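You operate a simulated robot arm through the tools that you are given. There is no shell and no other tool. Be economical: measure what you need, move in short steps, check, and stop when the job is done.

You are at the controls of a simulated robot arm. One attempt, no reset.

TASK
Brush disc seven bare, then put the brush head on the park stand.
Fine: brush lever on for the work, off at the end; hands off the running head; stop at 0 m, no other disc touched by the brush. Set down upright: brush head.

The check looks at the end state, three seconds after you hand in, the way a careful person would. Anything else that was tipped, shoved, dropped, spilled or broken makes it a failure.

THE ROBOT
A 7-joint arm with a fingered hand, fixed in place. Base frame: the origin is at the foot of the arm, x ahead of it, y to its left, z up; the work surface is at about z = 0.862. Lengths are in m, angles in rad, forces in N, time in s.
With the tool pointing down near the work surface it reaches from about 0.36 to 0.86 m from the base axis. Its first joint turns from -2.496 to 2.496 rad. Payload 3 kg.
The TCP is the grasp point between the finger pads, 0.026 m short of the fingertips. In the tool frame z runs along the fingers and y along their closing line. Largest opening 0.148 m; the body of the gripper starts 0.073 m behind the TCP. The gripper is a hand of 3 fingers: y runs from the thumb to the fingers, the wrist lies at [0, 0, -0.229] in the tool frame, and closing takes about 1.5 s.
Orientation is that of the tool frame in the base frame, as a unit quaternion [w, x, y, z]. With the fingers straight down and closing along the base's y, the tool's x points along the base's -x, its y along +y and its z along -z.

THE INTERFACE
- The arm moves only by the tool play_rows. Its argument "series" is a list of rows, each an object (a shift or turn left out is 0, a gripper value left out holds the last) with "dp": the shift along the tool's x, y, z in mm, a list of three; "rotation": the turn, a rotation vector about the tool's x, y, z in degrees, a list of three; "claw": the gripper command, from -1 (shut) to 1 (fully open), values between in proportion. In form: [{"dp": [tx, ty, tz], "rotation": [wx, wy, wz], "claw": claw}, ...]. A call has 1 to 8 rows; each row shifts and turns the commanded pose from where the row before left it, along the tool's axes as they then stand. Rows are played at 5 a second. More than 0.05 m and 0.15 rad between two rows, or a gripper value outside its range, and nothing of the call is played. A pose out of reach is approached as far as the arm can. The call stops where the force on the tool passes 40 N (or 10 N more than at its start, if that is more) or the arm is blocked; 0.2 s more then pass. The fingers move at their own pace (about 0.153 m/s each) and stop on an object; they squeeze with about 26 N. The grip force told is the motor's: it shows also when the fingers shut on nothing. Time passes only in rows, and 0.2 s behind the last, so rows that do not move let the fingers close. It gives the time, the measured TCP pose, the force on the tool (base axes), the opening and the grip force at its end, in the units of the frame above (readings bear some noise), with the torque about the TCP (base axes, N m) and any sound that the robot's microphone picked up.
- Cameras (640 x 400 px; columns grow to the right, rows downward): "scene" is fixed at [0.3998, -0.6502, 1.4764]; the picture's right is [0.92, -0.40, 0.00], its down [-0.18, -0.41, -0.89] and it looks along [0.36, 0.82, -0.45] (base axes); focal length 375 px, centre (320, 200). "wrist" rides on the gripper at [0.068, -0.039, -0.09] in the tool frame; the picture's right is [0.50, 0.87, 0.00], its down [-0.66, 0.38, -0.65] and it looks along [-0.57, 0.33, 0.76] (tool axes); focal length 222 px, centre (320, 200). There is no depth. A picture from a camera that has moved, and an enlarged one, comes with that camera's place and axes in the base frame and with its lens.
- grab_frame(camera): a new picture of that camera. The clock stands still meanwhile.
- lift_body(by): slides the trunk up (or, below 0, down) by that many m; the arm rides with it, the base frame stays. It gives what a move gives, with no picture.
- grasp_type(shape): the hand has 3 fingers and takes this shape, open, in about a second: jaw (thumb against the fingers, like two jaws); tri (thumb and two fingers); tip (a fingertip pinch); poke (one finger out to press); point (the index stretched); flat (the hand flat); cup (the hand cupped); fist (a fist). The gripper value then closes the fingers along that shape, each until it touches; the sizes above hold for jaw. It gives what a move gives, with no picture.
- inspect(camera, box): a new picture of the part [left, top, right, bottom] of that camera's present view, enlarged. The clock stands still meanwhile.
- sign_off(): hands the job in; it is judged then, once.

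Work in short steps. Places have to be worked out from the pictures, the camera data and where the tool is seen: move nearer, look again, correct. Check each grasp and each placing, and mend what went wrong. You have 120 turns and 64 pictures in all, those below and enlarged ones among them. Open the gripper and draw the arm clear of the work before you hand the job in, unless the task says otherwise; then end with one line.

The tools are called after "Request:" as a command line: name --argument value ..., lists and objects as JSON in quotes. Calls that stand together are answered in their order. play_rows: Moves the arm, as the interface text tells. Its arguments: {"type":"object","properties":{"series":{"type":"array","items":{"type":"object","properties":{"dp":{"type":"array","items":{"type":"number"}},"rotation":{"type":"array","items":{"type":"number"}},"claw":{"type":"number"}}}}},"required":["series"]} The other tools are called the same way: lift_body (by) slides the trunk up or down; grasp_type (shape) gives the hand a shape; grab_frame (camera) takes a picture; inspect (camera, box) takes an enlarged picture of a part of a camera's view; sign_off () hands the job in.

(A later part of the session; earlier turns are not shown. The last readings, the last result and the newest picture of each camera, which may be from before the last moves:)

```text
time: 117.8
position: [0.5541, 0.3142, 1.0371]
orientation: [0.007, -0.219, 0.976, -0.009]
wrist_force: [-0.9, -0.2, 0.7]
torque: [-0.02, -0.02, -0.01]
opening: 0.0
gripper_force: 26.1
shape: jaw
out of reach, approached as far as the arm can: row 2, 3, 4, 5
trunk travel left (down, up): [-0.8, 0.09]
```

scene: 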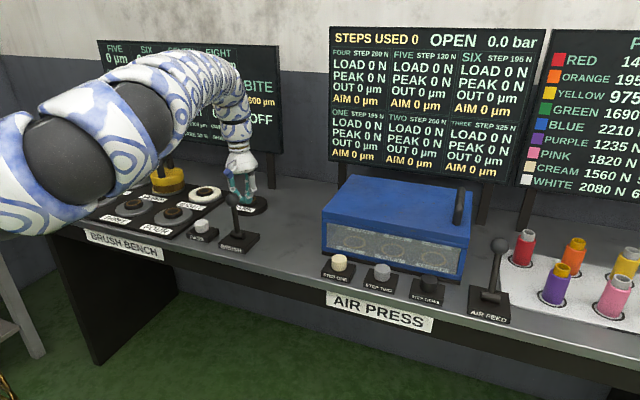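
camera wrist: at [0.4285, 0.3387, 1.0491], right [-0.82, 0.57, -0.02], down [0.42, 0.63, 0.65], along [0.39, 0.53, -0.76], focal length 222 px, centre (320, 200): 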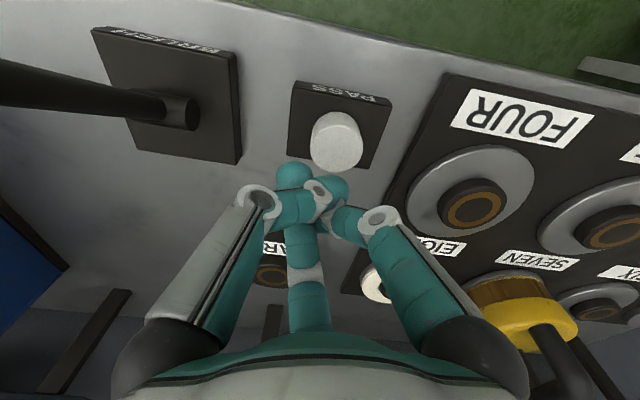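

The arm can't fold further in at this trunk height. I raise the trunk 9 cm, turn the hand so its closing line lies along the lever's travel, and open it to straddle the knob.

Request:
lift_body --by 0.089

Request:
play_rows --series '[{"dp": [-15, 0, 0], "claw": 0.2}, {"rotation": [0, 0, 8.5]}, {"rotation": [0, 0, 8.5]}, {"rotation": [0, 0, 8.5]}, {"rotation": [0, 0, 8.5]}, {"rotation": [0, 0, 8.5]}, {"rotation": [0, 0, 8.5]}, {"rotation": [0, 0, 8.5]}]'

Request:
play_rows --series '[{"rotation": [0, 0, 8.5]}, {}]'

```text
time: 119.0
position: [0.5547, 0.3135, 1.1257]
orientation: [0.007, -0.219, 0.976, -0.009]
wrist_force: [-0.6, 0.0, 0.1]
torque: [0.0, 0.03, 0.01]
opening: 0.0
gripper_force: 26.0
shape: jaw
trunk travel left (down, up): [-0.889, 0.001]
```

```text
time: 120.8
position: [0.5687, 0.3201, 1.1267]
orientation: [0.01, 0.296, 0.955, -0.005]
wrist_force: [0.4, -0.2, -0.4]
torque: [0.02, 0.03, 0.0]
opening: 0.0887
gripper_force: 0.0
shape: jaw
trunk travel left (down, up): [-0.889, 0.001]
```

```text
time: 121.4
position: [0.5682, 0.3193, 1.1265]
orientation: [0.011, 0.365, 0.931, -0.003]
wrist_force: [-0.2, 0.0, -0.2]
torque: [-0.03, 0.03, -0.01]
opening: 0.0889
gripper_force: 0.0
shape: jaw
trunk travel left (down, up): [-0.889, 0.001]
```

Request:
play_rows --series '[{"dp": [1, -16, 28], "claw": 0.5}, {"dp": [1, -16, 28]}, {}, {"dp": [0, 0, 30]}, {"dp": [0, 0, 28]}, {}]'

```text
time: 122.8
position: [0.5456, 0.2962, 1.0141]
orientation: [0.011, 0.364, 0.931, -0.002]
wrist_force: [0.5, 0.1, 0.2]
torque: [0.04, 0.03, -0.02]
opening: 0.1108
gripper_force: 0.0
shape: jaw
trunk travel left (down, up): [-0.889, 0.001]
```

Straddling the knob without contact. I lower slightly and push it back (off).

Request:
play_rows --series '[{"dp": [0, 0, 18]}, {"dp": [0, 20, 0]}, {"dp": [0, 20, 0]}, {"dp": [0, 20, 0]}, {"dp": [0, 20, 0]}, {"dp": [0, 20, 0]}, {"dp": [0, 14, 0]}, {}]'

```text
time: 124.6
position: [0.623, 0.3804, 0.995]
orientation: [0.011, 0.364, 0.932, -0.004]
wrist_force: [-0.5, -2.9, 0.9]
torque: [-0.03, 0.0, 0.1]
opening: 0.1112
gripper_force: 0.1
shape: jaw
trunk travel left (down, up): [-0.889, 0.001]
```

Request:
play_rows --series '[{"dp": [0, 7, 0]}, {"dp": [0, 7, 0]}, {}]'

```text
time: 125.4
position: [0.6243, 0.3779, 0.9938]
orientation: [0.011, 0.365, 0.931, -0.003]
wrist_force: [-0.4, -0.4, -0.9]
torque: [0.0, -0.02, 0.02]
opening: 0.1108
gripper_force: 0.1
shape: jaw
out of reach, approached as far as the arm can: row 1, 2
trunk travel left (down, up): [-0.889, 0.001]
```

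Lever should be off (knob at its original place). I back away, rise, and lower the trunk again to work at seven.

Request:
play_rows --series '[{"dp": [0, -12, 0]}, {"dp": [0, 0, -40]}, {"dp": [0, 0, -45]}, {"dp": [0, 20, -45]}, {"dp": [0, 20, -45]}, {"dp": [0, 20, -45]}, {"dp": [0, 0, -45], "claw": -0.25}, {"dp": [0, 0, -45]}]'

Request:
lift_body --by -0.289

Request:
play_rows --series '[{"rotation": [0, 0, -8.3]}, {"rotation": [0, 0, -8.3]}, {"rotation": [0, 0, -8.3]}, {"rotation": [0, 0, -8.3]}, {"rotation": [0, 0, -8.3]}, {"rotation": [0, 0, -8.3]}, {"rotation": [0, 0, -8.3]}, {"rotation": [0, 0, -8.3]}]'

```text
time: 127.2
position: [0.6512, 0.4199, 1.3027]
orientation: [0.011, 0.364, 0.931, -0.004]
wrist_force: [0.2, 0.5, 0.3]
torque: [-0.02, -0.02, 0.01]
opening: 0.0557
gripper_force: 0.0
shape: jaw
trunk travel left (down, up): [-0.889, 0.001]
```

```text
time: 130.1
position: [0.6531, 0.4209, 1.0132]
orientation: [0.011, 0.365, 0.931, -0.003]
wrist_force: [0.4, 0.1, -0.8]
torque: [0.04, -0.02, 0.01]
opening: 0.0558
gripper_force: 0.0
shape: jaw
trunk travel left (down, up): [-0.6, 0.29]
```

```text
time: 131.9
position: [0.6517, 0.4197, 1.0117]
orientation: [0.007, -0.206, 0.978, -0.008]
wrist_force: [-0.1, 0.2, -0.1]
torque: [-0.02, 0.0, 0.01]
opening: 0.0556
gripper_force: 0.0
shape: jaw
trunk travel left (down, up): [-0.6, 0.29]
```

Request:
play_rows --series '[{"dp": [0, 0, -43]}, {"dp": [0, 0, -43]}, {"dp": [0, 0, -42]}, {"rotation": [0, 0, -8.3]}, {"rotation": [0, 0, -8.3]}, {"rotation": [0, 0, -8.3]}, {"rotation": [0, 0, -8.3]}, {"rotation": [0, 0, -8.3]}]'

Request:
play_rows --series '[{"dp": [-18.2, 40.3, 0]}, {"dp": [-18.2, 40.3, 0]}, {"dp": [-18.2, 40.3, 0]}, {"rotation": [0, -7.6, 0]}, {"rotation": [0, -7.6, 0]}, {"rotation": [0, -7.6, 0]}, {"rotation": [0, -7.6, 0]}, {"rotation": [0, -7.6, 0]}]'

```text
time: 133.7
position: [0.6513, 0.4219, 1.1412]
orientation: [0.003, -0.539, 0.842, -0.011]
wrist_force: [-0.2, 0.5, -0.2]
torque: [0.02, -0.02, 0.0]
opening: 0.0554
gripper_force: 0.1
shape: jaw
trunk travel left (down, up): [-0.6, 0.29]
```

```text
time: 135.7
position: [0.5682, 0.5564, 1.3134]
orientation: [0.404, -0.583, 0.704, 0.038]
wrist_force: [0.0, 0.9, -0.1]
torque: [-0.01, -0.02, -0.02]
opening: 0.0557
gripper_force: 0.0
shape: jaw
out of reach, approached as far as the arm can: row 7
trunk travel left (down, up): [-0.6, 0.29]
stopped in row 8: the arm was blocked; the commanded pose is now the measured one
```

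The arm took an odd configuration and was blocked. I undo part of the lean and see where it settles.

Request:
play_rows --series '[{"rotation": [0, 7.6, 0]}, {"rotation": [0, 7.6, 0]}, {}]'

```text
time: 136.5
position: [0.5669, 0.5578, 1.3137]
orientation: [0.306, -0.584, 0.751, -0.039]
wrist_force: [-0.2, 0.4, -0.2]
torque: [-0.03, 0.0, -0.02]
opening: 0.0554
gripper_force: 0.0
shape: jaw
trunk travel left (down, up): [-0.6, 0.29]
```

Recovered control. I rotate to the exact carrying orientation used before.

Request:
play_rows --series '[{"rotation": [-4.15, -2.5, 4]}, {"rotation": [-4.15, -2.5, 4]}, {"rotation": [-4.15, -2.5, 4]}, {"rotation": [-4.15, -2.5, 4]}, {}]'

```text
time: 137.7
position: [0.5666, 0.5572, 1.3159]
orientation: [0.287, -0.513, 0.793, 0.163]
wrist_force: [-0.1, -1.0, 0.2]
torque: [-0.03, 0.01, 0.0]
opening: 0.0554
gripper_force: 0.1
shape: jaw
trunk travel left (down, up): [-0.6, 0.29]
```

Now diagonally to above seven at z≈1.14.

Request:
play_rows --series '[{"dp": [2.9, 35.6, 27.9]}, {"dp": [2.9, 35.6, 27.9]}, {"dp": [2.9, 35.6, 27.9]}, {"dp": [2.9, 35.6, 27.9]}, {"dp": [2.9, 35.6, 27.9]}, {"dp": [2.9, 35.6, 27.9]}, {"dp": [2.9, 35.6, 27.9]}, {}]'

```text
time: 139.5
position: [0.3901, 0.7565, 1.1365]
orientation: [0.286, -0.513, 0.793, 0.163]
wrist_force: [0.0, 0.9, -0.5]
torque: [-0.03, -0.02, 0.0]
opening: 0.0553
gripper_force: 0.1
shape: jaw
trunk travel left (down, up): [-0.6, 0.29]
```

I descend onto the bar at the same pose as the release and close.

Request:
play_rows --series '[{"dp": [22.6, 1.4, 28.5]}, {"dp": [22.6, 1.4, 28.5]}, {"dp": [22.6, 1.4, 28.5]}, {"dp": [22, 1.3, 27.8]}, {}, {"claw": -0.6}, {"claw": -1}, {}]'

Request:
play_rows --series '[{}, {}, {}]'

```text
time: 141.3
position: [0.3895, 0.757, 0.9913]
orientation: [0.285, -0.513, 0.794, 0.16]
wrist_force: [-0.1, 0.1, 0.1]
torque: [-0.01, 0.07, -0.01]
opening: 0.0059
gripper_force: 26.4
shape: jaw
trunk travel left (down, up): [-0.6, 0.29]
```

```text
time: 142.1
position: [0.3898, 0.7547, 0.9922]
orientation: [0.286, -0.513, 0.793, 0.161]
wrist_force: [-0.1, 0.4, -0.3]
torque: [-0.03, 0.09, 0.01]
opening: 0.006
gripper_force: 26.2
shape: jaw
trunk travel left (down, up): [-0.6, 0.29]
```

Gripped. Lateral play test: small moves along the hand's y axis while reading side force.

Request:
play_rows --series '[{"dp": [0, 4, 0]}, {}]'

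Request:
play_rows --series '[{"dp": [0, 4, 0]}, {}]'

Request:
play_rows --series '[{"dp": [0, -12, 0]}, {}]'

Request:
play_rows --series '[{"dp": [0, -4, 0]}, {}]'

```text
time: 142.7
position: [0.3857, 0.7568, 0.9936]
orientation: [0.285, -0.514, 0.793, 0.162]
wrist_force: [0.1, 0.2, -10.1]
torque: [-0.04, 0.1, 0.0]
opening: 0.006
gripper_force: 25.8
shape: jaw
trunk travel left (down, up): [-0.6, 0.29]
```

```text
time: 143.3
position: [0.3831, 0.7587, 0.9917]
orientation: [0.285, -0.513, 0.794, 0.162]
wrist_force: [1.2, -0.4, -10.2]
torque: [-0.05, 0.05, 0.02]
opening: 0.0058
gripper_force: 26.3
shape: jaw
trunk travel left (down, up): [-0.6, 0.29]
```

```text
time: 143.9
position: [0.3935, 0.7563, 0.9946]
orientation: [0.286, -0.513, 0.793, 0.162]
wrist_force: [-0.3, 0.1, -10.2]
torque: [-0.01, 0.1, 0.0]
opening: 0.0056
gripper_force: 26.5
shape: jaw
trunk travel left (down, up): [-0.6, 0.29]
```

```text
time: 144.5
position: [0.3965, 0.7516, 0.9942]
orientation: [0.285, -0.513, 0.793, 0.162]
wrist_force: [0.1, -0.6, -11.0]
torque: [-0.08, 0.07, 0.02]
opening: 0.0051
gripper_force: 25.9
shape: jaw
trunk travel left (down, up): [-0.6, 0.29]
```

The head now hangs free just above its seat. I probe contact height: lower here in tiny steps.

Request:
play_rows --series '[{"dp": [0, 6, 0]}, {"dp": [0.9, 0, 1.2]}, {}]'

Request:
play_rows --series '[{"dp": [0.9, 0, 1.2]}, {}]'

Request:
play_rows --series '[{"dp": [0.9, 0, 1.2]}, {}]'

```text
time: 145.3
position: [0.3912, 0.7555, 0.9921]
orientation: [0.286, -0.513, 0.793, 0.162]
wrist_force: [-0.2, 0.1, -8.2]
torque: [-0.07, 0.18, -0.01]
opening: 0.0021
gripper_force: 26.3
shape: jaw
trunk travel left (down, up): [-0.6, 0.29]
```

```text
time: 145.9
position: [0.3912, 0.7551, 0.9908]
orientation: [0.285, -0.513, 0.794, 0.161]
wrist_force: [-0.2, 0.5, -10.6]
torque: [-0.13, 0.16, 0.01]
opening: 0.0015
gripper_force: 26.2
shape: jaw
trunk travel left (down, up): [-0.6, 0.29]
```

```text
time: 146.5
position: [0.3907, 0.7549, 0.9897]
orientation: [0.286, -0.513, 0.793, 0.162]
wrist_force: [0.1, 0.0, -10.2]
torque: [-0.04, 0.14, -0.01]
opening: 0.0017
gripper_force: 26.3
shape: jaw
trunk travel left (down, up): [-0.6, 0.29]
```

Request:
play_rows --series '[{"dp": [1.2, 0, 1.6]}, {"dp": [1.2, 0, 1.6]}, {}]'

Request:
play_rows --series '[{"dp": [1.2, 0, 1.6]}, {}]'

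Request:
play_rows --series '[{"dp": [1.2, 0, 1.6]}, {}]'

```text
time: 147.3
position: [0.3916, 0.7548, 0.9849]
orientation: [0.285, -0.513, 0.794, 0.161]
wrist_force: [0.7, 0.5, -10.0]
torque: [-0.07, 0.16, -0.02]
opening: 0.0018
gripper_force: 25.8
shape: jaw
trunk travel left (down, up): [-0.6, 0.29]
```

```text
time: 147.9
position: [0.3925, 0.7547, 0.985]
orientation: [0.285, -0.513, 0.794, 0.161]
wrist_force: [0.1, 0.0, -9.9]
torque: [-0.09, 0.19, -0.02]
opening: 0.0017
gripper_force: 25.8
shape: jaw
trunk travel left (down, up): [-0.6, 0.29]
```

```text
time: 148.5
position: [0.3931, 0.7539, 0.9822]
orientation: [0.285, -0.513, 0.793, 0.162]
wrist_force: [0.0, -1.4, -9.3]
torque: [-0.06, 0.22, 0.0]
opening: 0.0016
gripper_force: 25.9
shape: jaw
trunk travel left (down, up): [-0.6, 0.29]
```

Request:
play_rows --series '[{"dp": [1.2, 0, 1.6]}, {"dp": [0.6, 0, 0.8]}, {}]'

Request:
play_rows --series '[{"dp": [1.2, 0, 1.6]}, {"dp": [0.6, 0, 0.8]}, {}]'

```text
time: 149.3
position: [0.3931, 0.7546, 0.9794]
orientation: [0.286, -0.514, 0.793, 0.162]
wrist_force: [0.7, 0.0, -10.0]
torque: [-0.06, 0.18, -0.01]
opening: 0.0016
gripper_force: 25.5
shape: jaw
trunk travel left (down, up): [-0.6, 0.29]
```

```text
time: 150.1
position: [0.3922, 0.7556, 0.9763]
orientation: [0.285, -0.513, 0.793, 0.161]
wrist_force: [0.6, -0.2, -9.3]
torque: [-0.08, 0.18, -0.01]
opening: 0.0018
gripper_force: 26.0
shape: jaw
trunk travel left (down, up): [-0.6, 0.29]
```

Request:
play_rows --series '[{"dp": [1.2, 0, 1.6]}, {"dp": [0.6, 0, 0.8]}, {}]'

Request:
play_rows --series '[{"dp": [1.2, 0, 1.6]}, {"dp": [0.6, 0, 0.8]}, {}]'

```text
time: 150.9
position: [0.3931, 0.7555, 0.9743]
orientation: [0.285, -0.514, 0.793, 0.162]
wrist_force: [0.2, 0.2, -10.4]
torque: [-0.1, 0.16, -0.02]
opening: 0.0018
gripper_force: 25.6
shape: jaw
trunk travel left (down, up): [-0.6, 0.29]
```

```text
time: 151.7
position: [0.3941, 0.755, 0.9718]
orientation: [0.287, -0.512, 0.793, 0.162]
wrist_force: [0.4, 0.1, -7.7]
torque: [-0.07, 0.14, 0.01]
opening: 0.0015
gripper_force: 25.8
shape: jaw
trunk travel left (down, up): [-0.6, 0.29]
```

Contact again at TCP 0.972 with the bar higher in the hand. The torque readings put the head's centre about 12 mm behind where the disc's centre appears to be, which matches the yellow sliver seen in front. I lift slightly, shift by (−19, −11) mm, and lower again.

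Request:
play_rows --series '[{"dp": [-2.5, 0, -3.1]}, {"dp": [5.6, 6.2, -7.3]}, {"dp": [5.6, 6.2, -7.3]}, {}, {}]'

Request:
play_rows --series '[{}, {}]'

```text
time: 152.9
position: [0.3727, 0.7441, 0.9777]
orientation: [0.284, -0.513, 0.793, 0.162]
wrist_force: [0.3, 0.1, -10.5]
torque: [-0.03, 0.19, 0.03]
opening: 0.0017
gripper_force: 26.1
shape: jaw
trunk travel left (down, up): [-0.6, 0.29]
```

```text
time: 153.5
position: [0.3737, 0.7436, 0.9781]
orientation: [0.286, -0.512, 0.794, 0.161]
wrist_force: [-0.5, 0.6, -9.2]
torque: [-0.06, 0.16, 0.04]
opening: 0.0018
gripper_force: 26.3
shape: jaw
trunk travel left (down, up): [-0.6, 0.29]
```

Head's centre now reads about (0.391, 0.749). I lower to contact.

Request:
play_rows --series '[{"dp": [1.9, 0, 2.4]}, {"dp": [1.2, 0, 1.6]}, {}]'

Request:
play_rows --series '[{"dp": [1.2, 0, 1.6]}, {}]'

Request:
play_rows --series '[{"dp": [1.2, 0, 1.6]}, {}]'

```text
time: 154.3
position: [0.3744, 0.7427, 0.9729]
orientation: [0.285, -0.513, 0.793, 0.162]
wrist_force: [0.4, 0.4, -9.5]
torque: [-0.09, 0.19, 0.02]
opening: 0.0017
gripper_force: 26.0
shape: jaw
trunk travel left (down, up): [-0.6, 0.29]
```

```text
time: 154.9
position: [0.3746, 0.7434, 0.9704]
orientation: [0.285, -0.513, 0.794, 0.161]
wrist_force: [-0.3, 0.7, -9.9]
torque: [-0.1, 0.17, -0.01]
opening: 0.0018
gripper_force: 25.9
shape: jaw
trunk travel left (down, up): [-0.6, 0.29]
```

```text
time: 155.5
position: [0.3748, 0.7436, 0.9681]
orientation: [0.285, -0.514, 0.793, 0.162]
wrist_force: [-0.1, 0.3, -7.9]
torque: [-0.06, 0.19, 0.03]
opening: 0.0016
gripper_force: 25.7
shape: jaw
trunk travel left (down, up): [-0.6, 0.29]
```

Contact is now about 4 mm lower than before, a sign of a deeper seat. Continue until the weight is off.

Request:
play_rows --series '[{"dp": [1.0, 0, 1.2]}, {}]'

Request:
play_rows --series '[{"dp": [1.0, 0, 1.2]}, {}]'

Request:
play_rows --series '[{"dp": [1.0, 0, 1.2]}, {}]'

```text
time: 156.1
position: [0.3739, 0.7434, 0.9689]
orientation: [0.286, -0.513, 0.793, 0.162]
wrist_force: [-0.3, 0.4, -6.3]
torque: [-0.08, 0.11, 0.0]
opening: 0.0017
gripper_force: 26.1
shape: jaw
trunk travel left (down, up): [-0.6, 0.29]
```

```text
time: 156.7
position: [0.3742, 0.7418, 0.9668]
orientation: [0.286, -0.513, 0.793, 0.161]
wrist_force: [1.6, 0.2, -5.0]
torque: [-0.05, 0.13, -0.01]
opening: 0.0018
gripper_force: 25.5
shape: jaw
trunk travel left (down, up): [-0.6, 0.29]
```

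```text
time: 157.3
position: [0.3739, 0.743, 0.9658]
orientation: [0.286, -0.512, 0.794, 0.161]
wrist_force: [1.2, -0.8, -2.7]
torque: [-0.06, 0.07, -0.04]
opening: 0.0014
gripper_force: 25.9
shape: jaw
trunk travel left (down, up): [-0.6, 0.29]
```

Nearly seated. One more step, then release with small upward moves so the fingertips don't press on the body.

Request:
play_rows --series '[{"dp": [1.0, 0, 1.2]}, {}, {"claw": -0.7}, {}, {"dp": [-1.2, 0, -1.6], "claw": -0.55}, {"dp": [-1.2, 0, -1.6]}, {}]'

Request:
play_rows --series '[{"dp": [-2.5, 0, -3.1], "claw": -0.4}, {"dp": [-2.5, 0, -3.1]}, {"claw": -0.25}, {}, {"dp": [-3, 0, -4]}, {}]'

```text
time: 158.9
position: [0.3735, 0.7421, 0.9682]
orientation: [0.286, -0.513, 0.793, 0.162]
wrist_force: [1.2, -2.1, 5.2]
torque: [-0.03, 0.01, 0.0]
opening: 0.0325
gripper_force: 0.1
shape: jaw
trunk travel left (down, up): [-0.6, 0.29]
```

```text
time: 160.3
position: [0.3739, 0.7438, 0.9807]
orientation: [0.286, -0.513, 0.793, 0.162]
wrist_force: [-0.5, 1.0, -0.1]
torque: [-0.01, 0.01, -0.03]
opening: 0.055
gripper_force: 0.0
shape: jaw
trunk travel left (down, up): [-0.6, 0.29]
```

Free of contact. I centre around the bar and rise straight up, then back out along the known path.

Request:
play_rows --series '[{"dp": [0, -6, 0]}, {"dp": [-6, -0.4, -7.8]}, {"dp": [-15, -0.9, -19]}, {"dp": [-23.2, -1.4, -29.3]}, {"dp": [-23.2, -1.4, -29.3]}, {"dp": [-23.2, -1.4, -29.3]}, {}]'

Request:
play_rows --series '[{"dp": [18, -39.9, -12.3]}, {"dp": [18, -39.9, -12.3]}, {"dp": [18, -39.9, -12.3]}, {"dp": [18, -39.9, -12.3]}, {"dp": [18, -39.9, -12.3]}, {"dp": [18, -39.9, -12.3]}, {"dp": [9, -20, -6]}, {}]'

Request:
play_rows --series '[{"rotation": [0, 7.6, 0]}, {"rotation": [0, 7.6, 0]}, {"rotation": [0, 7.6, 0]}, {"rotation": [0, 7.6, 0]}, {"rotation": [0, 8, 0]}, {}]'

```text
time: 161.9
position: [0.3798, 0.7397, 1.1302]
orientation: [0.286, -0.513, 0.793, 0.162]
wrist_force: [-0.4, -0.1, -0.1]
torque: [0.04, 0.01, 0.01]
opening: 0.0555
gripper_force: 0.1
shape: jaw
trunk travel left (down, up): [-0.6, 0.29]
```

```text
time: 163.7
position: [0.5538, 0.5018, 1.1245]
orientation: [0.285, -0.513, 0.793, 0.162]
wrist_force: [0.0, 0.4, 0.1]
torque: [0.0, 0.02, 0.01]
opening: 0.0554
gripper_force: 0.1
shape: jaw
trunk travel left (down, up): [-0.6, 0.29]
```

```text
time: 165.1
position: [0.5545, 0.5021, 1.129]
orientation: [0.01, -0.537, 0.843, -0.014]
wrist_force: [0.7, 0.6, 0.2]
torque: [0.01, -0.02, -0.02]
opening: 0.0553
gripper_force: 0.2
shape: jaw
trunk travel left (down, up): [-0.6, 0.29]
```

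Now the lever on again, by the pull that worked: trunk up 0.2, hand turned, fingers shut, behind the knob.

Request:
lift_body --by 0.2

Request:
play_rows --series '[{"rotation": [0, 0, 8], "claw": -1}, {"rotation": [0, 0, 8]}, {"rotation": [0, 0, 8]}, {"rotation": [0, 0, 8]}, {"rotation": [0, 0, 8]}, {"dp": [-3, -37, 0]}, {"dp": [-3, -37, 0]}, {}]'

Request:
play_rows --series '[{"dp": [-3, -37, 0]}, {"dp": [-3, -37, 0]}, {"dp": [0, 0, 45]}, {"dp": [0, 0, 45]}, {"dp": [0, 0, 45]}, {"dp": [0, 0, 45]}, {}]'

```text
time: 167.3
position: [0.5557, 0.5028, 1.3266]
orientation: [0.009, -0.539, 0.842, -0.016]
wrist_force: [-0.3, 0.3, -0.1]
torque: [0.0, 0.0, 0.0]
opening: 0.0554
gripper_force: 0.2
shape: jaw
trunk travel left (down, up): [-0.8, 0.09]
```

```text
time: 169.1
position: [0.5932, 0.4384, 1.3264]
orientation: [0.014, -0.217, 0.976, -0.011]
wrist_force: [0.2, -1.2, 0.9]
torque: [-0.01, -0.04, -0.01]
opening: 0.0002
gripper_force: 26.0
shape: jaw
trunk travel left (down, up): [-0.8, 0.09]
```

```text
time: 170.7
position: [0.6351, 0.3726, 1.1494]
orientation: [0.014, -0.217, 0.976, -0.012]
wrist_force: [0.4, -1.1, 0.0]
torque: [0.01, 0.02, 0.0]
opening: 0.0
gripper_force: 26.0
shape: jaw
trunk travel left (down, up): [-0.8, 0.09]
```

Request:
play_rows --series '[{"dp": [-8, 3, 0]}, {"dp": [0, 0, 45]}, {"dp": [0, 0, 45]}, {"dp": [0, 0, 40]}, {"dp": [0, 0, 27]}, {}]'

Request:
play_rows --series '[{"dp": [19, -7, 0]}, {"dp": [19, -7, 0]}, {"dp": [19, -7, 0]}, {"dp": [19, -7, 0]}, {"dp": [19, -7, 0]}, {"dp": [19, -7, 2]}, {"dp": [6, -2, 0]}, {}]'

```text
time: 172.1
position: [0.6455, 0.3752, 0.9936]
orientation: [0.014, -0.218, 0.976, -0.011]
wrist_force: [0.2, 0.2, 0.9]
torque: [0.0, -0.02, 0.01]
opening: 0.0
gripper_force: 25.8
shape: jaw
trunk travel left (down, up): [-0.8, 0.09]
```

```text
time: 173.9
position: [0.5555, 0.2824, 0.9909]
orientation: [0.014, -0.217, 0.976, -0.012]
wrist_force: [0.2, -0.2, -0.4]
torque: [0.01, 0.0, 0.01]
opening: 0.0
gripper_force: 26.4
shape: jaw
trunk travel left (down, up): [-0.8, 0.09]
```

No end-stop force was felt and I was ~2 cm to one side of the knob's line. I push a little further to test.

Request:
play_rows --series '[{"dp": [6, -2, 0]}, {"dp": [6, -2, 0]}, {}]'

```text
time: 174.6
position: [0.5508, 0.2781, 0.994]
orientation: [0.019, -0.217, 0.976, -0.008]
wrist_force: [13.2, 14.5, 1.6]
torque: [0.01, 0.07, -0.3]
opening: 0.0003
gripper_force: 26.2
shape: jaw
trunk travel left (down, up): [-0.8, 0.09]
stopped in row 3: the force on the tool passed its limit at 42 N (the readings are from after the stop); the commanded pose is now the measured one
```

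That was the end stop: lever on. Back off, and over to PASS for one press.

Request:
play_rows --series '[{"dp": [-9, 3, 0]}, {"dp": [-12, 5, 0]}, {"dp": [0, 0, -35]}, {"dp": [10.5, 36, 0]}, {"dp": [10.5, 36, 0]}, {"dp": [10.5, 36, 0]}, {"dp": [10.5, 36, 0]}, {}]'

```text
time: 176.4
position: [0.4667, 0.4089, 1.0195]
orientation: [0.018, -0.216, 0.976, -0.009]
wrist_force: [0.2, -0.4, 0.5]
torque: [0.01, -0.01, 0.01]
opening: 0.0
gripper_force: 25.9
shape: jaw
out of reach, approached as far as the arm can: row 3
trunk travel left (down, up): [-0.8, 0.09]
```

Request:
play_rows --series '[{"dp": [5.5, -4.6, 0]}, {"dp": [0, 0, 40]}, {"dp": [0, 0, 40]}, {"dp": [0, 0, 20]}, {"dp": [0, 0, 4]}, {"dp": [0, 0, 3]}, {}]'

Request:
play_rows --series '[{"dp": [0, 0, 1.5]}, {}, {}, {}]'

```text
time: 178.0
position: [0.4692, 0.4011, 0.9124]
orientation: [0.017, -0.217, 0.976, -0.01]
wrist_force: [-1.3, -1.1, 2.1]
torque: [0.03, 0.0, 0.02]
opening: 0.0
gripper_force: 25.8
shape: jaw
trunk travel left (down, up): [-0.8, 0.09]
```

```text
time: 179.0
position: [0.4695, 0.4018, 0.9117]
orientation: [0.017, -0.216, 0.976, -0.01]
wrist_force: [-0.2, 0.1, 1.5]
torque: [0.0, 0.05, -0.01]
opening: 0.0
gripper_force: 26.0
shape: jaw
trunk travel left (down, up): [-0.8, 0.09]
heard: click
```

Click. I lift off the button and listen for several seconds.

Request:
play_rows --series '[{"dp": [0, 0, -10]}, {}, {}, {}, {}, {}, {}, {}]'

Request:
play_rows --series '[{}, {}, {}, {}, {}, {}, {}, {}]'

```text
time: 180.8
position: [0.4703, 0.4013, 0.9199]
orientation: [0.018, -0.216, 0.976, -0.01]
wrist_force: [0.2, 0.4, 0.1]
torque: [-0.01, -0.01, -0.01]
opening: 0.0
gripper_force: 26.0
shape: jaw
trunk travel left (down, up): [-0.8, 0.09]
```

```text
time: 182.6
position: [0.469, 0.4023, 0.9207]
orientation: [0.017, -0.216, 0.976, -0.009]
wrist_force: [0.9, 0.1, 0.8]
torque: [0.02, -0.04, -0.03]
opening: 0.0
gripper_force: 26.2
shape: jaw
trunk travel left (down, up): [-0.8, 0.09]
```

I move aside and use the last picture to see the board and the seat together.

Request:
play_rows --series '[{"dp": [0, 0, -45]}, {"dp": [0, 0, -45]}, {"dp": [0, 0, -40]}, {"dp": [-16.7, -38, 0]}, {"dp": [-16.7, -38, 0]}, {"dp": [-8, -20, 0]}, {}]'

Request:
inspect --camera "scene" --box '[125, 45, 285, 205]'

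```text
time: 184.2
position: [0.5454, 0.3378, 1.0517]
orientation: [0.016, -0.217, 0.976, -0.01]
wrist_force: [-1.0, 0.0, -0.2]
torque: [0.02, 0.01, 0.02]
opening: 0.0001
gripper_force: 25.5
shape: jaw
out of reach, approached as far as the arm can: row 5
trunk travel left (down, up): [-0.8, 0.09]
```

```text
2.50 times, centred on (205, 125) of scene
camera zoom: at [0.3998, -0.6502, 1.4764], right [0.92, -0.4, 0.0], down [-0.18, -0.41, -0.89], along [0.36, 0.82, -0.45], focal length 937 px, centre (608, 388)
```

zoom: 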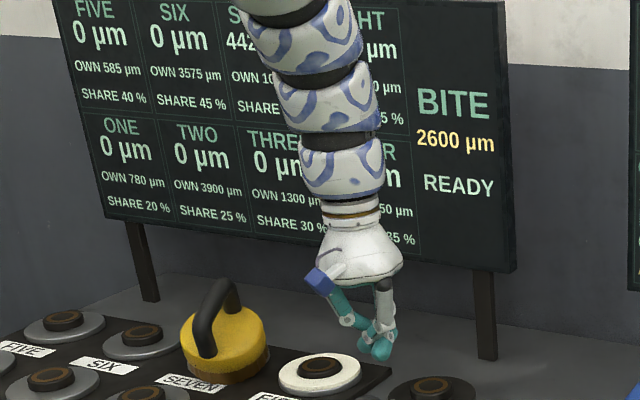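

The head is now leaning forward: its centre was too near, so the disc's true centre lies farther back, near (0.389, 0.782) as first estimated; my first seat was ~2 cm short. No pictures are left, so I work by readings. First the lever off with the same straddle-and-push as before.

Request:
play_rows --series '[{"dp": [-13, -26, 0]}, {}]'

Request:
lift_body --by 0.089

Request:
play_rows --series '[{"rotation": [0, 0, 8.5], "claw": 0.5}, {"rotation": [0, 0, 8.5]}, {"rotation": [0, 0, 8.5]}, {"rotation": [0, 0, 8.5]}, {"rotation": [0, 0, 8.5]}, {"rotation": [0, 0, 8.5]}, {"rotation": [0, 0, 8.5]}, {"rotation": [0, 0, 8.5]}]'

```text
time: 184.8
position: [0.5681, 0.319, 1.0533]
orientation: [0.017, -0.216, 0.976, -0.01]
wrist_force: [-0.1, 0.8, 0.2]
torque: [0.04, 0.0, 0.03]
opening: 0.0
gripper_force: 25.9
shape: jaw
trunk travel left (down, up): [-0.8, 0.09]
```

```text
time: 186.1
position: [0.5681, 0.3207, 1.1431]
orientation: [0.016, -0.216, 0.976, -0.01]
wrist_force: [-0.2, -0.7, 0.7]
torque: [0.0, 0.0, 0.01]
opening: 0.0003
gripper_force: 26.2
shape: jaw
trunk travel left (down, up): [-0.889, 0.001]
```

```text
time: 187.9
position: [0.5675, 0.3198, 1.1413]
orientation: [0.019, 0.368, 0.93, 0.001]
wrist_force: [-0.4, 1.0, -0.4]
torque: [0.01, 0.02, -0.01]
opening: 0.1105
gripper_force: 0.0
shape: jaw
trunk travel left (down, up): [-0.889, 0.001]
```

Same pose as last time; straddle the knob and push it back.

Request:
play_rows --series '[{"dp": [1, -17, 36]}, {"dp": [1, -17, 36]}, {}, {"dp": [0, 0, 36]}, {"dp": [0, 0, 36]}, {}]'

Request:
play_rows --series '[{"dp": [0, 20, 0]}, {"dp": [0, 20, 0]}, {"dp": [0, 20, 0]}, {"dp": [0, 20, 0]}, {"dp": [0, 20, 0]}, {"dp": [0, 14, 0]}, {}]'

Request:
play_rows --series '[{"dp": [0, -12, 0]}, {"dp": [0, 0, -40]}, {"dp": [0, 0, -45]}, {"dp": [0, 20, -45]}, {"dp": [0, 20, -45]}, {"dp": [0, 20, -45]}, {"dp": [0, 0, -45], "claw": 0}, {"dp": [0, 0, -45]}]'

Request:
lift_body --by -0.289

```text
time: 189.3
position: [0.5491, 0.2943, 0.9953]
orientation: [0.019, 0.366, 0.93, 0.001]
wrist_force: [0.9, -0.2, 0.0]
torque: [0.05, 0.0, -0.02]
opening: 0.1107
gripper_force: 0.0
shape: jaw
trunk travel left (down, up): [-0.889, 0.001]
```

```text
time: 190.9
position: [0.6262, 0.3773, 1.0]
orientation: [0.019, 0.367, 0.93, 0.001]
wrist_force: [0.0, -3.1, -1.6]
torque: [0.04, -0.08, 0.09]
opening: 0.1109
gripper_force: 0.0
shape: jaw
trunk travel left (down, up): [-0.889, 0.001]
```

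```text
time: 192.7
position: [0.6485, 0.4172, 1.3126]
orientation: [0.02, 0.366, 0.93, 0.002]
wrist_force: [0.6, 0.8, 0.1]
torque: [-0.01, 0.02, -0.03]
opening: 0.0742
gripper_force: 0.1
shape: jaw
trunk travel left (down, up): [-0.889, 0.001]
```

```text
time: 195.6
position: [0.65, 0.4161, 1.0225]
orientation: [0.019, 0.366, 0.93, 0.001]
wrist_force: [-0.1, 0.6, 0.0]
torque: [0.04, -0.01, -0.02]
opening: 0.0746
gripper_force: 0.0
shape: jaw
trunk travel left (down, up): [-0.6, 0.29]
```

Lever pushed back. Now I rise, turn the hand, and go to a point inward of seven, from where I lean the hand about its own wrist (avoiding the earlier fold limit).

Request:
play_rows --series '[{"dp": [0, 0, -40]}, {"dp": [0, 0, -40]}, {"dp": [0, 0, -38]}, {"rotation": [0, 0, -8.4]}, {"rotation": [0, 0, -8.4]}, {"rotation": [0, 0, -8.4]}, {"rotation": [0, 0, -8.4]}, {"rotation": [0, 0, -8.4]}]'

Request:
play_rows --series '[{"rotation": [0, 0, -8.4]}, {"rotation": [0, 0, -8.4]}, {"rotation": [0, 0, -8.4]}, {"rotation": [0, 0, -8.4]}, {"rotation": [0, 0, -8.4]}, {"rotation": [0, 0, -8.4]}, {"rotation": [0, 0, -8.4]}, {"rotation": [0, 0, -8.4]}]'

Request:
play_rows --series '[{"dp": [-5.1, 42.1, 0]}, {"dp": [-5.1, 42.1, 0]}, {"dp": [-5.1, 42.1, 0]}, {"dp": [-5.1, 42.1, 0]}, {"dp": [-5.1, 42.1, 0]}, {"dp": [-5.1, 42.1, 0]}, {"dp": [-5.1, 42.1, 0]}, {"dp": [-5.1, 42.1, 0]}]'

```text
time: 197.4
position: [0.6447, 0.4177, 1.1404]
orientation: [0.018, 0.007, 1.0, -0.007]
wrist_force: [-0.5, -0.9, 0.1]
torque: [-0.01, -0.03, -0.02]
opening: 0.0745
gripper_force: 0.1
shape: jaw
trunk travel left (down, up): [-0.6, 0.29]
```

```text
time: 199.2
position: [0.6447, 0.4172, 1.1403]
orientation: [0.012, -0.548, 0.836, -0.015]
wrist_force: [-0.2, 0.5, -0.2]
torque: [0.02, 0.05, 0.01]
opening: 0.0743
gripper_force: 0.0
shape: jaw
trunk travel left (down, up): [-0.6, 0.29]
```

```text
time: 201.0
position: [0.3537, 0.5899, 1.1292]
orientation: [0.013, -0.546, 0.837, -0.015]
wrist_force: [0.1, 0.0, -0.6]
torque: [-0.01, 0.02, -0.02]
opening: 0.0743
gripper_force: 0.0
shape: jaw
trunk travel left (down, up): [-0.6, 0.29]
```

Request:
play_rows --series '[{"dp": [-5, 33, 0]}, {}, {"dp": [-30, 0, 0], "rotation": [0, -7.6, 0]}, {"dp": [-30, 0, 0], "rotation": [0, -7.6, 0]}, {"dp": [-30, 0, 0], "rotation": [0, -7.6, 0]}, {"dp": [-30, 0, 0], "rotation": [0, -7.6, 0]}, {"dp": [-30, 0, 0], "rotation": [0, -7.6, 0]}, {}]'

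```text
time: 202.8
position: [0.3803, 0.7385, 1.1639]
orientation: [0.285, -0.521, 0.788, 0.163]
wrist_force: [0.0, 0.2, 0.2]
torque: [-0.01, 0.04, 0.01]
opening: 0.0741
gripper_force: 0.0
shape: jaw
trunk travel left (down, up): [-0.6, 0.29]
```

Exactly the carrying orientation, above the head. I descend to the bar and close.

Request:
play_rows --series '[{"dp": [2, -2, 0]}, {"dp": [25, 1.5, 31.6]}, {"dp": [25, 1.5, 31.6]}, {"dp": [25, 1.5, 31.6]}, {"dp": [25, 1.5, 31.6]}, {}]'

Request:
play_rows --series '[{"dp": [6, 0.4, 7.6]}, {"dp": [6, 0.4, 7.6]}, {}, {"claw": -0.4}, {"claw": -1}, {}, {}, {}]'

```text
time: 204.2
position: [0.3807, 0.7381, 1.0001]
orientation: [0.283, -0.521, 0.789, 0.163]
wrist_force: [0.9, -0.6, 0.2]
torque: [0.05, 0.0, -0.02]
opening: 0.0743
gripper_force: 0.1
shape: jaw
trunk travel left (down, up): [-0.6, 0.29]
```

```text
time: 206.0
position: [0.381, 0.7368, 0.983]
orientation: [0.283, -0.522, 0.788, 0.163]
wrist_force: [-1.6, 0.1, 0.2]
torque: [0.08, 0.21, 0.01]
opening: 0.0044
gripper_force: 26.0
shape: jaw
trunk travel left (down, up): [-0.6, 0.29]
```

Something is held (opening 4 mm). Lift 4 cm and read weight and torque.

Request:
play_rows --series '[{"dp": [-6, -0.4, -7.8]}, {"dp": [-9, -0.5, -11.7]}, {"dp": [-10, -0.6, -12]}, {}, {}, {}, {}]'

Request:
play_rows --series '[{}, {}]'

```text
time: 207.6
position: [0.3827, 0.7381, 1.0221]
orientation: [0.284, -0.521, 0.789, 0.162]
wrist_force: [0.8, 0.5, -9.1]
torque: [0.04, 0.1, -0.02]
opening: 0.0038
gripper_force: 26.1
shape: jaw
trunk travel left (down, up): [-0.6, 0.29]
```

```text
time: 208.2
position: [0.3833, 0.7373, 1.0236]
orientation: [0.285, -0.52, 0.788, 0.164]
wrist_force: [-0.2, -0.1, -9.4]
torque: [0.04, 0.12, 0.04]
opening: 0.0039
gripper_force: 26.1
shape: jaw
trunk travel left (down, up): [-0.6, 0.29]
```

Head held, centre reading (0.395, 0.733). Re-deriving from the view geometry (head resting on the hub, 11 mm up), seven's centre is about (0.392, 0.786). I move the head there.

Request:
play_rows --series '[{"dp": [-18.6, 12.4, 14]}, {"dp": [-18.6, 12.4, 14]}, {}, {}, {}]'

Request:
play_rows --series '[{}, {}]'

```text
time: 209.4
position: [0.3803, 0.7821, 1.0241]
orientation: [0.283, -0.521, 0.788, 0.164]
wrist_force: [1.0, 1.6, -9.5]
torque: [0.17, 0.03, -0.01]
opening: 0.0035
gripper_force: 26.1
shape: jaw
out of reach, approached as far as the arm can: row 2
trunk travel left (down, up): [-0.6, 0.29]
```

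```text
time: 210.0
position: [0.3801, 0.7808, 1.0238]
orientation: [0.284, -0.522, 0.788, 0.163]
wrist_force: [0.4, 0.6, -9.0]
torque: [0.11, 0.07, 0.0]
opening: 0.0038
gripper_force: 25.6
shape: jaw
trunk travel left (down, up): [-0.6, 0.29]
```

Short by ~17 mm at the reach limit. I add 6° of lean and move outward.

Request:
play_rows --series '[{"rotation": [0, -3, 0]}, {"rotation": [0, -3, 0]}, {"dp": [-6, 2.2, 5.8]}, {"dp": [-6, 2.2, 5.8]}, {}, {}, {}]'

Request:
play_rows --series '[{}, {}, {}]'

```text
time: 211.6
position: [0.3825, 0.7985, 1.022]
orientation: [0.324, -0.512, 0.772, 0.19]
wrist_force: [0.1, 0.6, -9.5]
torque: [0.06, 0.04, 0.01]
opening: 0.0034
gripper_force: 25.7
shape: jaw
trunk travel left (down, up): [-0.6, 0.29]
```

```text
time: 212.4
position: [0.3839, 0.7963, 1.0218]
orientation: [0.324, -0.513, 0.772, 0.191]
wrist_force: [-0.6, 0.3, -9.7]
torque: [0.07, 0.06, -0.01]
opening: 0.0038
gripper_force: 26.2
shape: jaw
trunk travel left (down, up): [-0.6, 0.29]
```

Head's centre reads (0.389, 0.790). I lower in steps watching the force.

Request:
play_rows --series '[{"dp": [7, 0.4, 7.2]}, {"dp": [5, 0.3, 5.2]}, {}]'

Request:
play_rows --series '[{"dp": [2.8, 0.15, 2.9]}, {}]'

Request:
play_rows --series '[{"dp": [2.1, 0.1, 2.2]}, {}]'

Request:
play_rows --series '[{"dp": [2.1, 0.1, 2.2]}, {}]'

Request:
play_rows --series '[{"dp": [2.1, 0.1, 2.2]}, {}]'

```text
time: 213.2
position: [0.384, 0.7969, 1.0057]
orientation: [0.325, -0.512, 0.772, 0.191]
wrist_force: [-0.2, 0.6, -4.3]
torque: [-0.05, -0.01, 0.01]
opening: 0.0038
gripper_force: 26.0
shape: jaw
trunk travel left (down, up): [-0.6, 0.29]
```

```text
time: 213.8
position: [0.3823, 0.7973, 1.0017]
orientation: [0.324, -0.512, 0.772, 0.191]
wrist_force: [0.0, 1.0, 0.3]
torque: [-0.09, -0.04, 0.03]
opening: 0.0037
gripper_force: 26.0
shape: jaw
trunk travel left (down, up): [-0.6, 0.29]
```

```text
time: 214.4
position: [0.3816, 0.7962, 0.9989]
orientation: [0.324, -0.513, 0.772, 0.192]
wrist_force: [0.4, 0.6, 1.0]
torque: [-0.12, -0.07, 0.04]
opening: 0.0036
gripper_force: 25.6
shape: jaw
trunk travel left (down, up): [-0.6, 0.29]
```

```text
time: 215.0
position: [0.382, 0.7968, 0.9967]
orientation: [0.325, -0.512, 0.772, 0.192]
wrist_force: [-0.1, 1.7, 1.8]
torque: [-0.02, -0.05, 0.03]
opening: 0.004
gripper_force: 25.6
shape: jaw
trunk travel left (down, up): [-0.6, 0.29]
```

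```text
time: 215.6
position: [0.3802, 0.7961, 0.996]
orientation: [0.324, -0.512, 0.772, 0.191]
wrist_force: [0.2, 2.2, 2.2]
torque: [-0.03, -0.01, 0.03]
opening: 0.0036
gripper_force: 26.5
shape: jaw
out of reach, approached as far as the arm can: row 1
trunk travel left (down, up): [-0.6, 0.29]
```

Seated (weight off). Release in stages, then rise straight up.

Request:
play_rows --series '[{"dp": [-2, 0, -2.2]}, {"claw": -0.75}, {}, {"claw": -0.5}, {"dp": [-2, 0, -2.2]}, {"claw": -0.2}, {}, {}]'

Request:
play_rows --series '[{"dp": [-7, -0.4, -7.2]}, {"dp": [-14, -0.7, -14.4]}, {"dp": [-28, -1.5, -28.7]}, {"dp": [-33, -1.8, -34]}, {"dp": [-33, -1.8, -34]}, {}]'

Request:
play_rows --series '[{"dp": [30, 0, 0], "rotation": [0, 7.6, 0]}, {"dp": [30, 0, 0], "rotation": [0, 7.6, 0]}, {"dp": [30, 0, 0], "rotation": [0, 7.6, 0]}, {"dp": [30, 0, 0], "rotation": [0, 7.6, 0]}, {"dp": [30, 0, 0], "rotation": [0, 7.6, 0]}, {"dp": [20, 0, 0], "rotation": [0, 6.3, 0]}, {}]'

```text
time: 217.4
position: [0.3807, 0.7956, 1.0024]
orientation: [0.324, -0.512, 0.772, 0.191]
wrist_force: [1.2, 0.3, -0.8]
torque: [-0.03, 0.01, 0.0]
opening: 0.0592
gripper_force: 0.0
shape: jaw
trunk travel left (down, up): [-0.6, 0.29]
```

```text
time: 218.8
position: [0.3809, 0.7957, 1.1678]
orientation: [0.325, -0.512, 0.772, 0.19]
wrist_force: [0.2, -0.2, -0.2]
torque: [0.01, 0.0, 0.01]
opening: 0.0588
gripper_force: 0.0
shape: jaw
trunk travel left (down, up): [-0.6, 0.29]
```

```text
time: 220.4
position: [0.3045, 0.6512, 1.1086]
orientation: [0.06, -0.549, 0.834, 0.006]
wrist_force: [-0.3, 1.1, -0.3]
torque: [0.04, -0.02, -0.02]
opening: 0.0591
gripper_force: 0.1
shape: jaw
out of reach, approached as far as the arm can: row 3, 4, 5
trunk travel left (down, up): [-0.6, 0.29]
```

Released cleanly. Now to the lever: level the hand, return across, raise the trunk, turn and shut the fingers.

Request:
play_rows --series '[{"rotation": [0, 6.9, 0]}, {"dp": [5, -41.3, -3]}, {"dp": [5, -41.3, -3]}, {"dp": [5, -41.3, -3]}, {"dp": [5, -41.3, -3]}, {"dp": [5, -41.3, -3]}, {"dp": [5, -41.3, -3]}, {"dp": [5, -41.3, -3]}]'

Request:
lift_body --by 0.2

Request:
play_rows --series '[{"rotation": [0, 0, 8.2], "claw": -1}, {"rotation": [0, 0, 8.2]}, {"rotation": [0, 0, 8.2]}, {"rotation": [0, 0, 8.2]}, {"rotation": [0, 0, 8.2]}, {}]'

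```text
time: 222.2
position: [0.5387, 0.4737, 1.139]
orientation: [0.009, -0.548, 0.836, -0.026]
wrist_force: [0.4, -1.1, -0.8]
torque: [0.0, 0.0, -0.03]
opening: 0.059
gripper_force: 0.1
shape: jaw
out of reach, approached as far as the arm can: row 1
trunk travel left (down, up): [-0.6, 0.29]
```

```text
time: 224.4
position: [0.54, 0.4748, 1.339]
orientation: [0.009, -0.548, 0.836, -0.026]
wrist_force: [-0.8, -0.4, 0.7]
torque: [-0.02, -0.01, -0.02]
opening: 0.059
gripper_force: 0.1
shape: jaw
trunk travel left (down, up): [-0.8, 0.09]
```

```text
time: 225.8
position: [0.539, 0.474, 1.3403]
orientation: [0.018, -0.22, 0.975, -0.021]
wrist_force: [-0.6, -0.3, 0.3]
torque: [0.0, -0.02, 0.04]
opening: 0.0
gripper_force: 25.6
shape: jaw
trunk travel left (down, up): [-0.8, 0.09]
```

Request:
play_rows --series '[{"dp": [-17.1, -38.4, 0]}, {"dp": [-17.1, -38.4, 0]}, {"dp": [-17.1, -38.4, 0]}, {"dp": [0, 0, 43]}, {"dp": [0, 0, 43]}, {"dp": [0, 0, 43]}, {"dp": [0, 0, 43]}, {}]'

Request:
play_rows --series '[{"dp": [0, 0, 44]}, {"dp": [0, 0, 44]}, {"dp": [0, 0, 44]}, {"dp": [0, 0, 42]}, {}]'

Request:
play_rows --series '[{"dp": [18, -6.6, 0]}, {"dp": [18, -6.6, 0]}, {"dp": [18, -6.6, 0]}, {"dp": [18, -6.6, 0]}, {"dp": [18, -6.6, 0]}, {"dp": [18, -6.6, 0]}, {"dp": [18, -6.6, 0]}, {"dp": [12, -4.4, 0]}]'

```text
time: 227.6
position: [0.6434, 0.3875, 1.1768]
orientation: [0.019, -0.22, 0.975, -0.021]
wrist_force: [-0.1, 0.0, -0.9]
torque: [0.04, -0.03, 0.01]
opening: 0.0
gripper_force: 25.7
shape: jaw
trunk travel left (down, up): [-0.8, 0.09]
```

```text
time: 228.8
position: [0.6504, 0.3813, 1.003]
orientation: [0.019, -0.22, 0.975, -0.021]
wrist_force: [1.2, 0.3, -0.7]
torque: [-0.02, 0.01, 0.0]
opening: 0.0
gripper_force: 26.1
shape: jaw
trunk travel left (down, up): [-0.8, 0.09]
```

```text
time: 230.6
position: [0.549, 0.2792, 0.9977]
orientation: [0.018, -0.219, 0.975, -0.02]
wrist_force: [16.7, 12.4, 6.4]
torque: [0.12, 0.09, -0.27]
opening: 0.0002
gripper_force: 26.4
shape: jaw
trunk travel left (down, up): [-0.8, 0.09]
```

End stop felt; lever on. Over to PASS.

Request:
play_rows --series '[{"dp": [-9, 3, 0]}, {"dp": [-12, 5, 0]}, {"dp": [0, 0, -30]}, {"dp": [11.3, 35.8, 0]}, {"dp": [11.3, 35.8, 0]}, {"dp": [11.3, 35.8, 0]}, {"dp": [11.3, 35.8, 0]}, {}]'

Request:
play_rows --series '[{"dp": [0, 0, 35]}, {"dp": [0, 0, 25]}, {}]'

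```text
time: 232.4
position: [0.4599, 0.4054, 1.0198]
orientation: [0.019, -0.219, 0.975, -0.021]
wrist_force: [0.0, 0.3, -0.2]
torque: [-0.06, -0.01, -0.02]
opening: 0.0
gripper_force: 26.0
shape: jaw
out of reach, approached as far as the arm can: row 3
trunk travel left (down, up): [-0.8, 0.09]
```

```text
time: 233.2
position: [0.4648, 0.4029, 0.9597]
orientation: [0.019, -0.221, 0.975, -0.021]
wrist_force: [0.5, 0.4, -0.1]
torque: [-0.01, 0.01, -0.01]
opening: 0.0002
gripper_force: 25.5
shape: jaw
trunk travel left (down, up): [-0.8, 0.09]
```

One press of PASS, then wait and listen.

Request:
play_rows --series '[{"dp": [0, 0, 30]}, {"dp": [0, 0, 10]}, {"dp": [0, 0, 5]}, {"dp": [0, 0, 3.5]}, {}, {}]'

Request:
play_rows --series '[{"dp": [0, 0, -14]}, {}, {}, {}, {}, {}, {}, {}]'

Request:
play_rows --series '[{}, {}, {}, {}, {}, {}, {}, {}]'

Request:
play_rows --series '[{}, {}, {}, {}, {}, {}, {}, {}]'

```text
time: 234.6
position: [0.4663, 0.4017, 0.9111]
orientation: [0.019, -0.22, 0.975, -0.021]
wrist_force: [1.7, -0.5, 2.7]
torque: [0.01, 0.02, 0.0]
opening: 0.0
gripper_force: 26.0
shape: jaw
trunk travel left (down, up): [-0.8, 0.09]
heard: click
```

```text
time: 236.4
position: [0.4662, 0.4019, 0.9262]
orientation: [0.018, -0.221, 0.975, -0.021]
wrist_force: [-0.6, 0.1, 0.7]
torque: [0.02, -0.03, -0.05]
opening: 0.0002
gripper_force: 26.2
shape: jaw
trunk travel left (down, up): [-0.8, 0.09]
```

```text
time: 238.2
position: [0.465, 0.4035, 0.9252]
orientation: [0.018, -0.221, 0.975, -0.021]
wrist_force: [-0.6, -0.7, -0.8]
torque: [0.06, 0.0, 0.01]
opening: 0.0001
gripper_force: 26.0
shape: jaw
trunk travel left (down, up): [-0.8, 0.09]
```

```text
time: 240.0
position: [0.4656, 0.4029, 0.924]
orientation: [0.018, -0.22, 0.975, -0.02]
wrist_force: [0.0, -0.1, -0.7]
torque: [0.01, -0.04, -0.02]
opening: 0.0
gripper_force: 25.4
shape: jaw
trunk travel left (down, up): [-0.8, 0.09]
```

No sound either way. Second press (2600 + 1820 = 4420), wait, then withdraw toward the lever.

Request:
play_rows --series '[{"dp": [0, 0, 6]}, {"dp": [0, 0, 5]}, {"dp": [0, 0, 2.5]}, {}, {}]'

Request:
play_rows --series '[{"dp": [0, 0, -14]}, {}, {}, {}, {}, {}, {}, {}]'

Request:
play_rows --series '[{}, {}, {}, {}, {}, {}, {}, {}]'

Request:
play_rows --series '[{"dp": [0, 0, -45]}, {"dp": [0, 0, -45]}, {"dp": [0, 0, -35]}, {"dp": [-16.7, -38, 0]}, {"dp": [-16.7, -38, 0]}, {"dp": [-14, -34, 0]}, {}]'

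Request:
lift_body --by 0.089

```text
time: 241.2
position: [0.4665, 0.4024, 0.912]
orientation: [0.018, -0.22, 0.975, -0.021]
wrist_force: [1.1, -0.1, 2.6]
torque: [0.02, -0.01, 0.0]
opening: 0.0
gripper_force: 26.1
shape: jaw
trunk travel left (down, up): [-0.8, 0.09]
heard: click
```

```text
time: 243.0
position: [0.4654, 0.4032, 0.9247]
orientation: [0.018, -0.22, 0.975, -0.021]
wrist_force: [-0.6, -0.4, 0.2]
torque: [-0.01, 0.0, 0.01]
opening: 0.0
gripper_force: 26.4
shape: jaw
trunk travel left (down, up): [-0.8, 0.09]
```

```text
time: 244.8
position: [0.465, 0.404, 0.9261]
orientation: [0.017, -0.221, 0.975, -0.021]
wrist_force: [-0.3, -0.4, -0.2]
torque: [0.0, -0.03, -0.02]
opening: 0.0
gripper_force: 26.1
shape: jaw
trunk travel left (down, up): [-0.8, 0.09]
```

```text
time: 246.4
position: [0.5506, 0.3307, 1.0544]
orientation: [0.017, -0.22, 0.975, -0.022]
wrist_force: [-0.2, -0.3, 0.5]
torque: [0.04, 0.01, 0.01]
opening: 0.0
gripper_force: 25.9
shape: jaw
trunk travel left (down, up): [-0.8, 0.09]
```

```text
time: 247.6
position: [0.5511, 0.3298, 1.1441]
orientation: [0.017, -0.22, 0.975, -0.022]
wrist_force: [-0.6, 0.7, -0.3]
torque: [0.0, 0.0, 0.0]
opening: 0.0
gripper_force: 26.1
shape: jaw
trunk travel left (down, up): [-0.889, 0.001]
```

Both presses clicked. Lever off by the proven straddle-and-push, then rise and lower the trunk.

Request:
play_rows --series '[{"rotation": [0, 0, 8.5], "claw": 0.5}, {"rotation": [0, 0, 8.5]}, {"rotation": [0, 0, 8.5]}, {"rotation": [0, 0, 8.5]}, {"rotation": [0, 0, 8.5]}, {"rotation": [0, 0, 8.5]}, {"rotation": [0, 0, 8.5]}, {"rotation": [0, 0, 8.5]}]'

Request:
play_rows --series '[{"dp": [-10, -14, 37]}, {"dp": [-10, -14, 37]}, {}, {"dp": [0, 0, 37]}, {"dp": [0, 0, 37]}, {}]'

Request:
play_rows --series '[{"dp": [0, 20, 0]}, {"dp": [0, 20, 0]}, {"dp": [0, 20, 0]}, {"dp": [0, 20, 0]}, {"dp": [0, 20, 0]}, {"dp": [0, 14, 0]}, {}]'

Request:
play_rows --series '[{"dp": [0, -12, 0]}, {"dp": [0, 0, -40]}, {"dp": [0, 0, -45]}, {"dp": [0, 20, -45]}, {"dp": [0, 20, -45]}, {"dp": [0, 20, -45]}, {"dp": [0, 0, -45], "claw": -0.1}, {"dp": [0, 0, -45]}]'

Request:
lift_body --by -0.289

Request:
play_rows --series '[{"dp": [0, 0, -40]}, {"dp": [0, 0, -40]}, {"dp": [0, 0, -38]}, {"rotation": [0, 0, -8.4]}, {"rotation": [0, 0, -8.4]}, {"rotation": [0, 0, -8.4]}, {"rotation": [0, 0, -8.4]}, {"rotation": [0, 0, -8.4]}]'

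Request:
play_rows --series '[{"rotation": [0, 0, -8.4]}, {"rotation": [0, 0, -8.4]}, {"rotation": [0, 0, -8.4]}, {"rotation": [0, 0, -8.4]}, {"rotation": [0, 0, -8.4]}, {"rotation": [0, 0, -8.4]}, {"rotation": [0, 0, -8.4]}, {"rotation": [0, 0, -8.4]}]'

Request:
play_rows --series '[{"dp": [-5.1, 42.1, 0]}, {"dp": [-5.1, 42.1, 0]}, {"dp": [-5.1, 42.1, 0]}, {"dp": [-5.1, 42.1, 0]}, {"dp": [-5.1, 42.1, 0]}, {"dp": [-5.1, 42.1, 0]}, {"dp": [-5.1, 42.1, 0]}, {"dp": [-5.1, 42.1, 0]}]'

```text
time: 249.4
position: [0.5521, 0.3303, 1.144]
orientation: [0.025, 0.363, 0.931, -0.008]
wrist_force: [0.2, -0.7, 0.8]
torque: [0.01, 0.02, -0.02]
opening: 0.1108
gripper_force: 0.0
shape: jaw
trunk travel left (down, up): [-0.889, 0.001]
```

```text
time: 250.8
position: [0.5516, 0.2898, 0.9984]
orientation: [0.026, 0.363, 0.931, -0.008]
wrist_force: [0.2, 0.2, 0.2]
torque: [0.04, -0.01, 0.02]
opening: 0.1108
gripper_force: 0.1
shape: jaw
trunk travel left (down, up): [-0.889, 0.001]
```

```text
time: 252.4
position: [0.6258, 0.3775, 0.9978]
orientation: [0.026, 0.361, 0.932, -0.008]
wrist_force: [-0.9, -3.9, -0.1]
torque: [-0.03, -0.09, 0.23]
opening: 0.1113
gripper_force: 0.1
shape: jaw
trunk travel left (down, up): [-0.889, 0.001]
```

```text
time: 254.2
position: [0.6478, 0.4236, 1.3069]
orientation: [0.025, 0.363, 0.931, -0.009]
wrist_force: [0.1, 0.0, 0.1]
torque: [0.04, -0.01, 0.01]
opening: 0.0671
gripper_force: 0.0
shape: jaw
trunk travel left (down, up): [-0.889, 0.001]
```

```text
time: 257.1
position: [0.6492, 0.4218, 1.0196]
orientation: [0.026, 0.364, 0.931, -0.009]
wrist_force: [-0.8, -0.7, 0.2]
torque: [0.02, 0.02, 0.01]
opening: 0.067
gripper_force: 0.0
shape: jaw
trunk travel left (down, up): [-0.6, 0.29]
```

```text
time: 258.9
position: [0.643, 0.4256, 1.1361]
orientation: [0.022, 0.004, 1.0, -0.017]
wrist_force: [-0.3, -0.1, 0.0]
torque: [0.01, 0.0, -0.01]
opening: 0.067
gripper_force: 0.0
shape: jaw
trunk travel left (down, up): [-0.6, 0.29]
```

```text
time: 260.7
position: [0.6433, 0.4273, 1.1376]
orientation: [0.009, -0.549, 0.835, -0.026]
wrist_force: [-0.2, 0.5, -0.3]
torque: [0.0, 0.0, 0.05]
opening: 0.0671
gripper_force: 0.0
shape: jaw
trunk travel left (down, up): [-0.6, 0.29]
```

```text
time: 262.5
position: [0.3517, 0.5992, 1.1206]
orientation: [0.009, -0.549, 0.835, -0.026]
wrist_force: [-0.7, 0.3, 0.4]
torque: [0.0, 0.03, -0.02]
opening: 0.0672
gripper_force: 0.0
shape: jaw
trunk travel left (down, up): [-0.6, 0.29]
```

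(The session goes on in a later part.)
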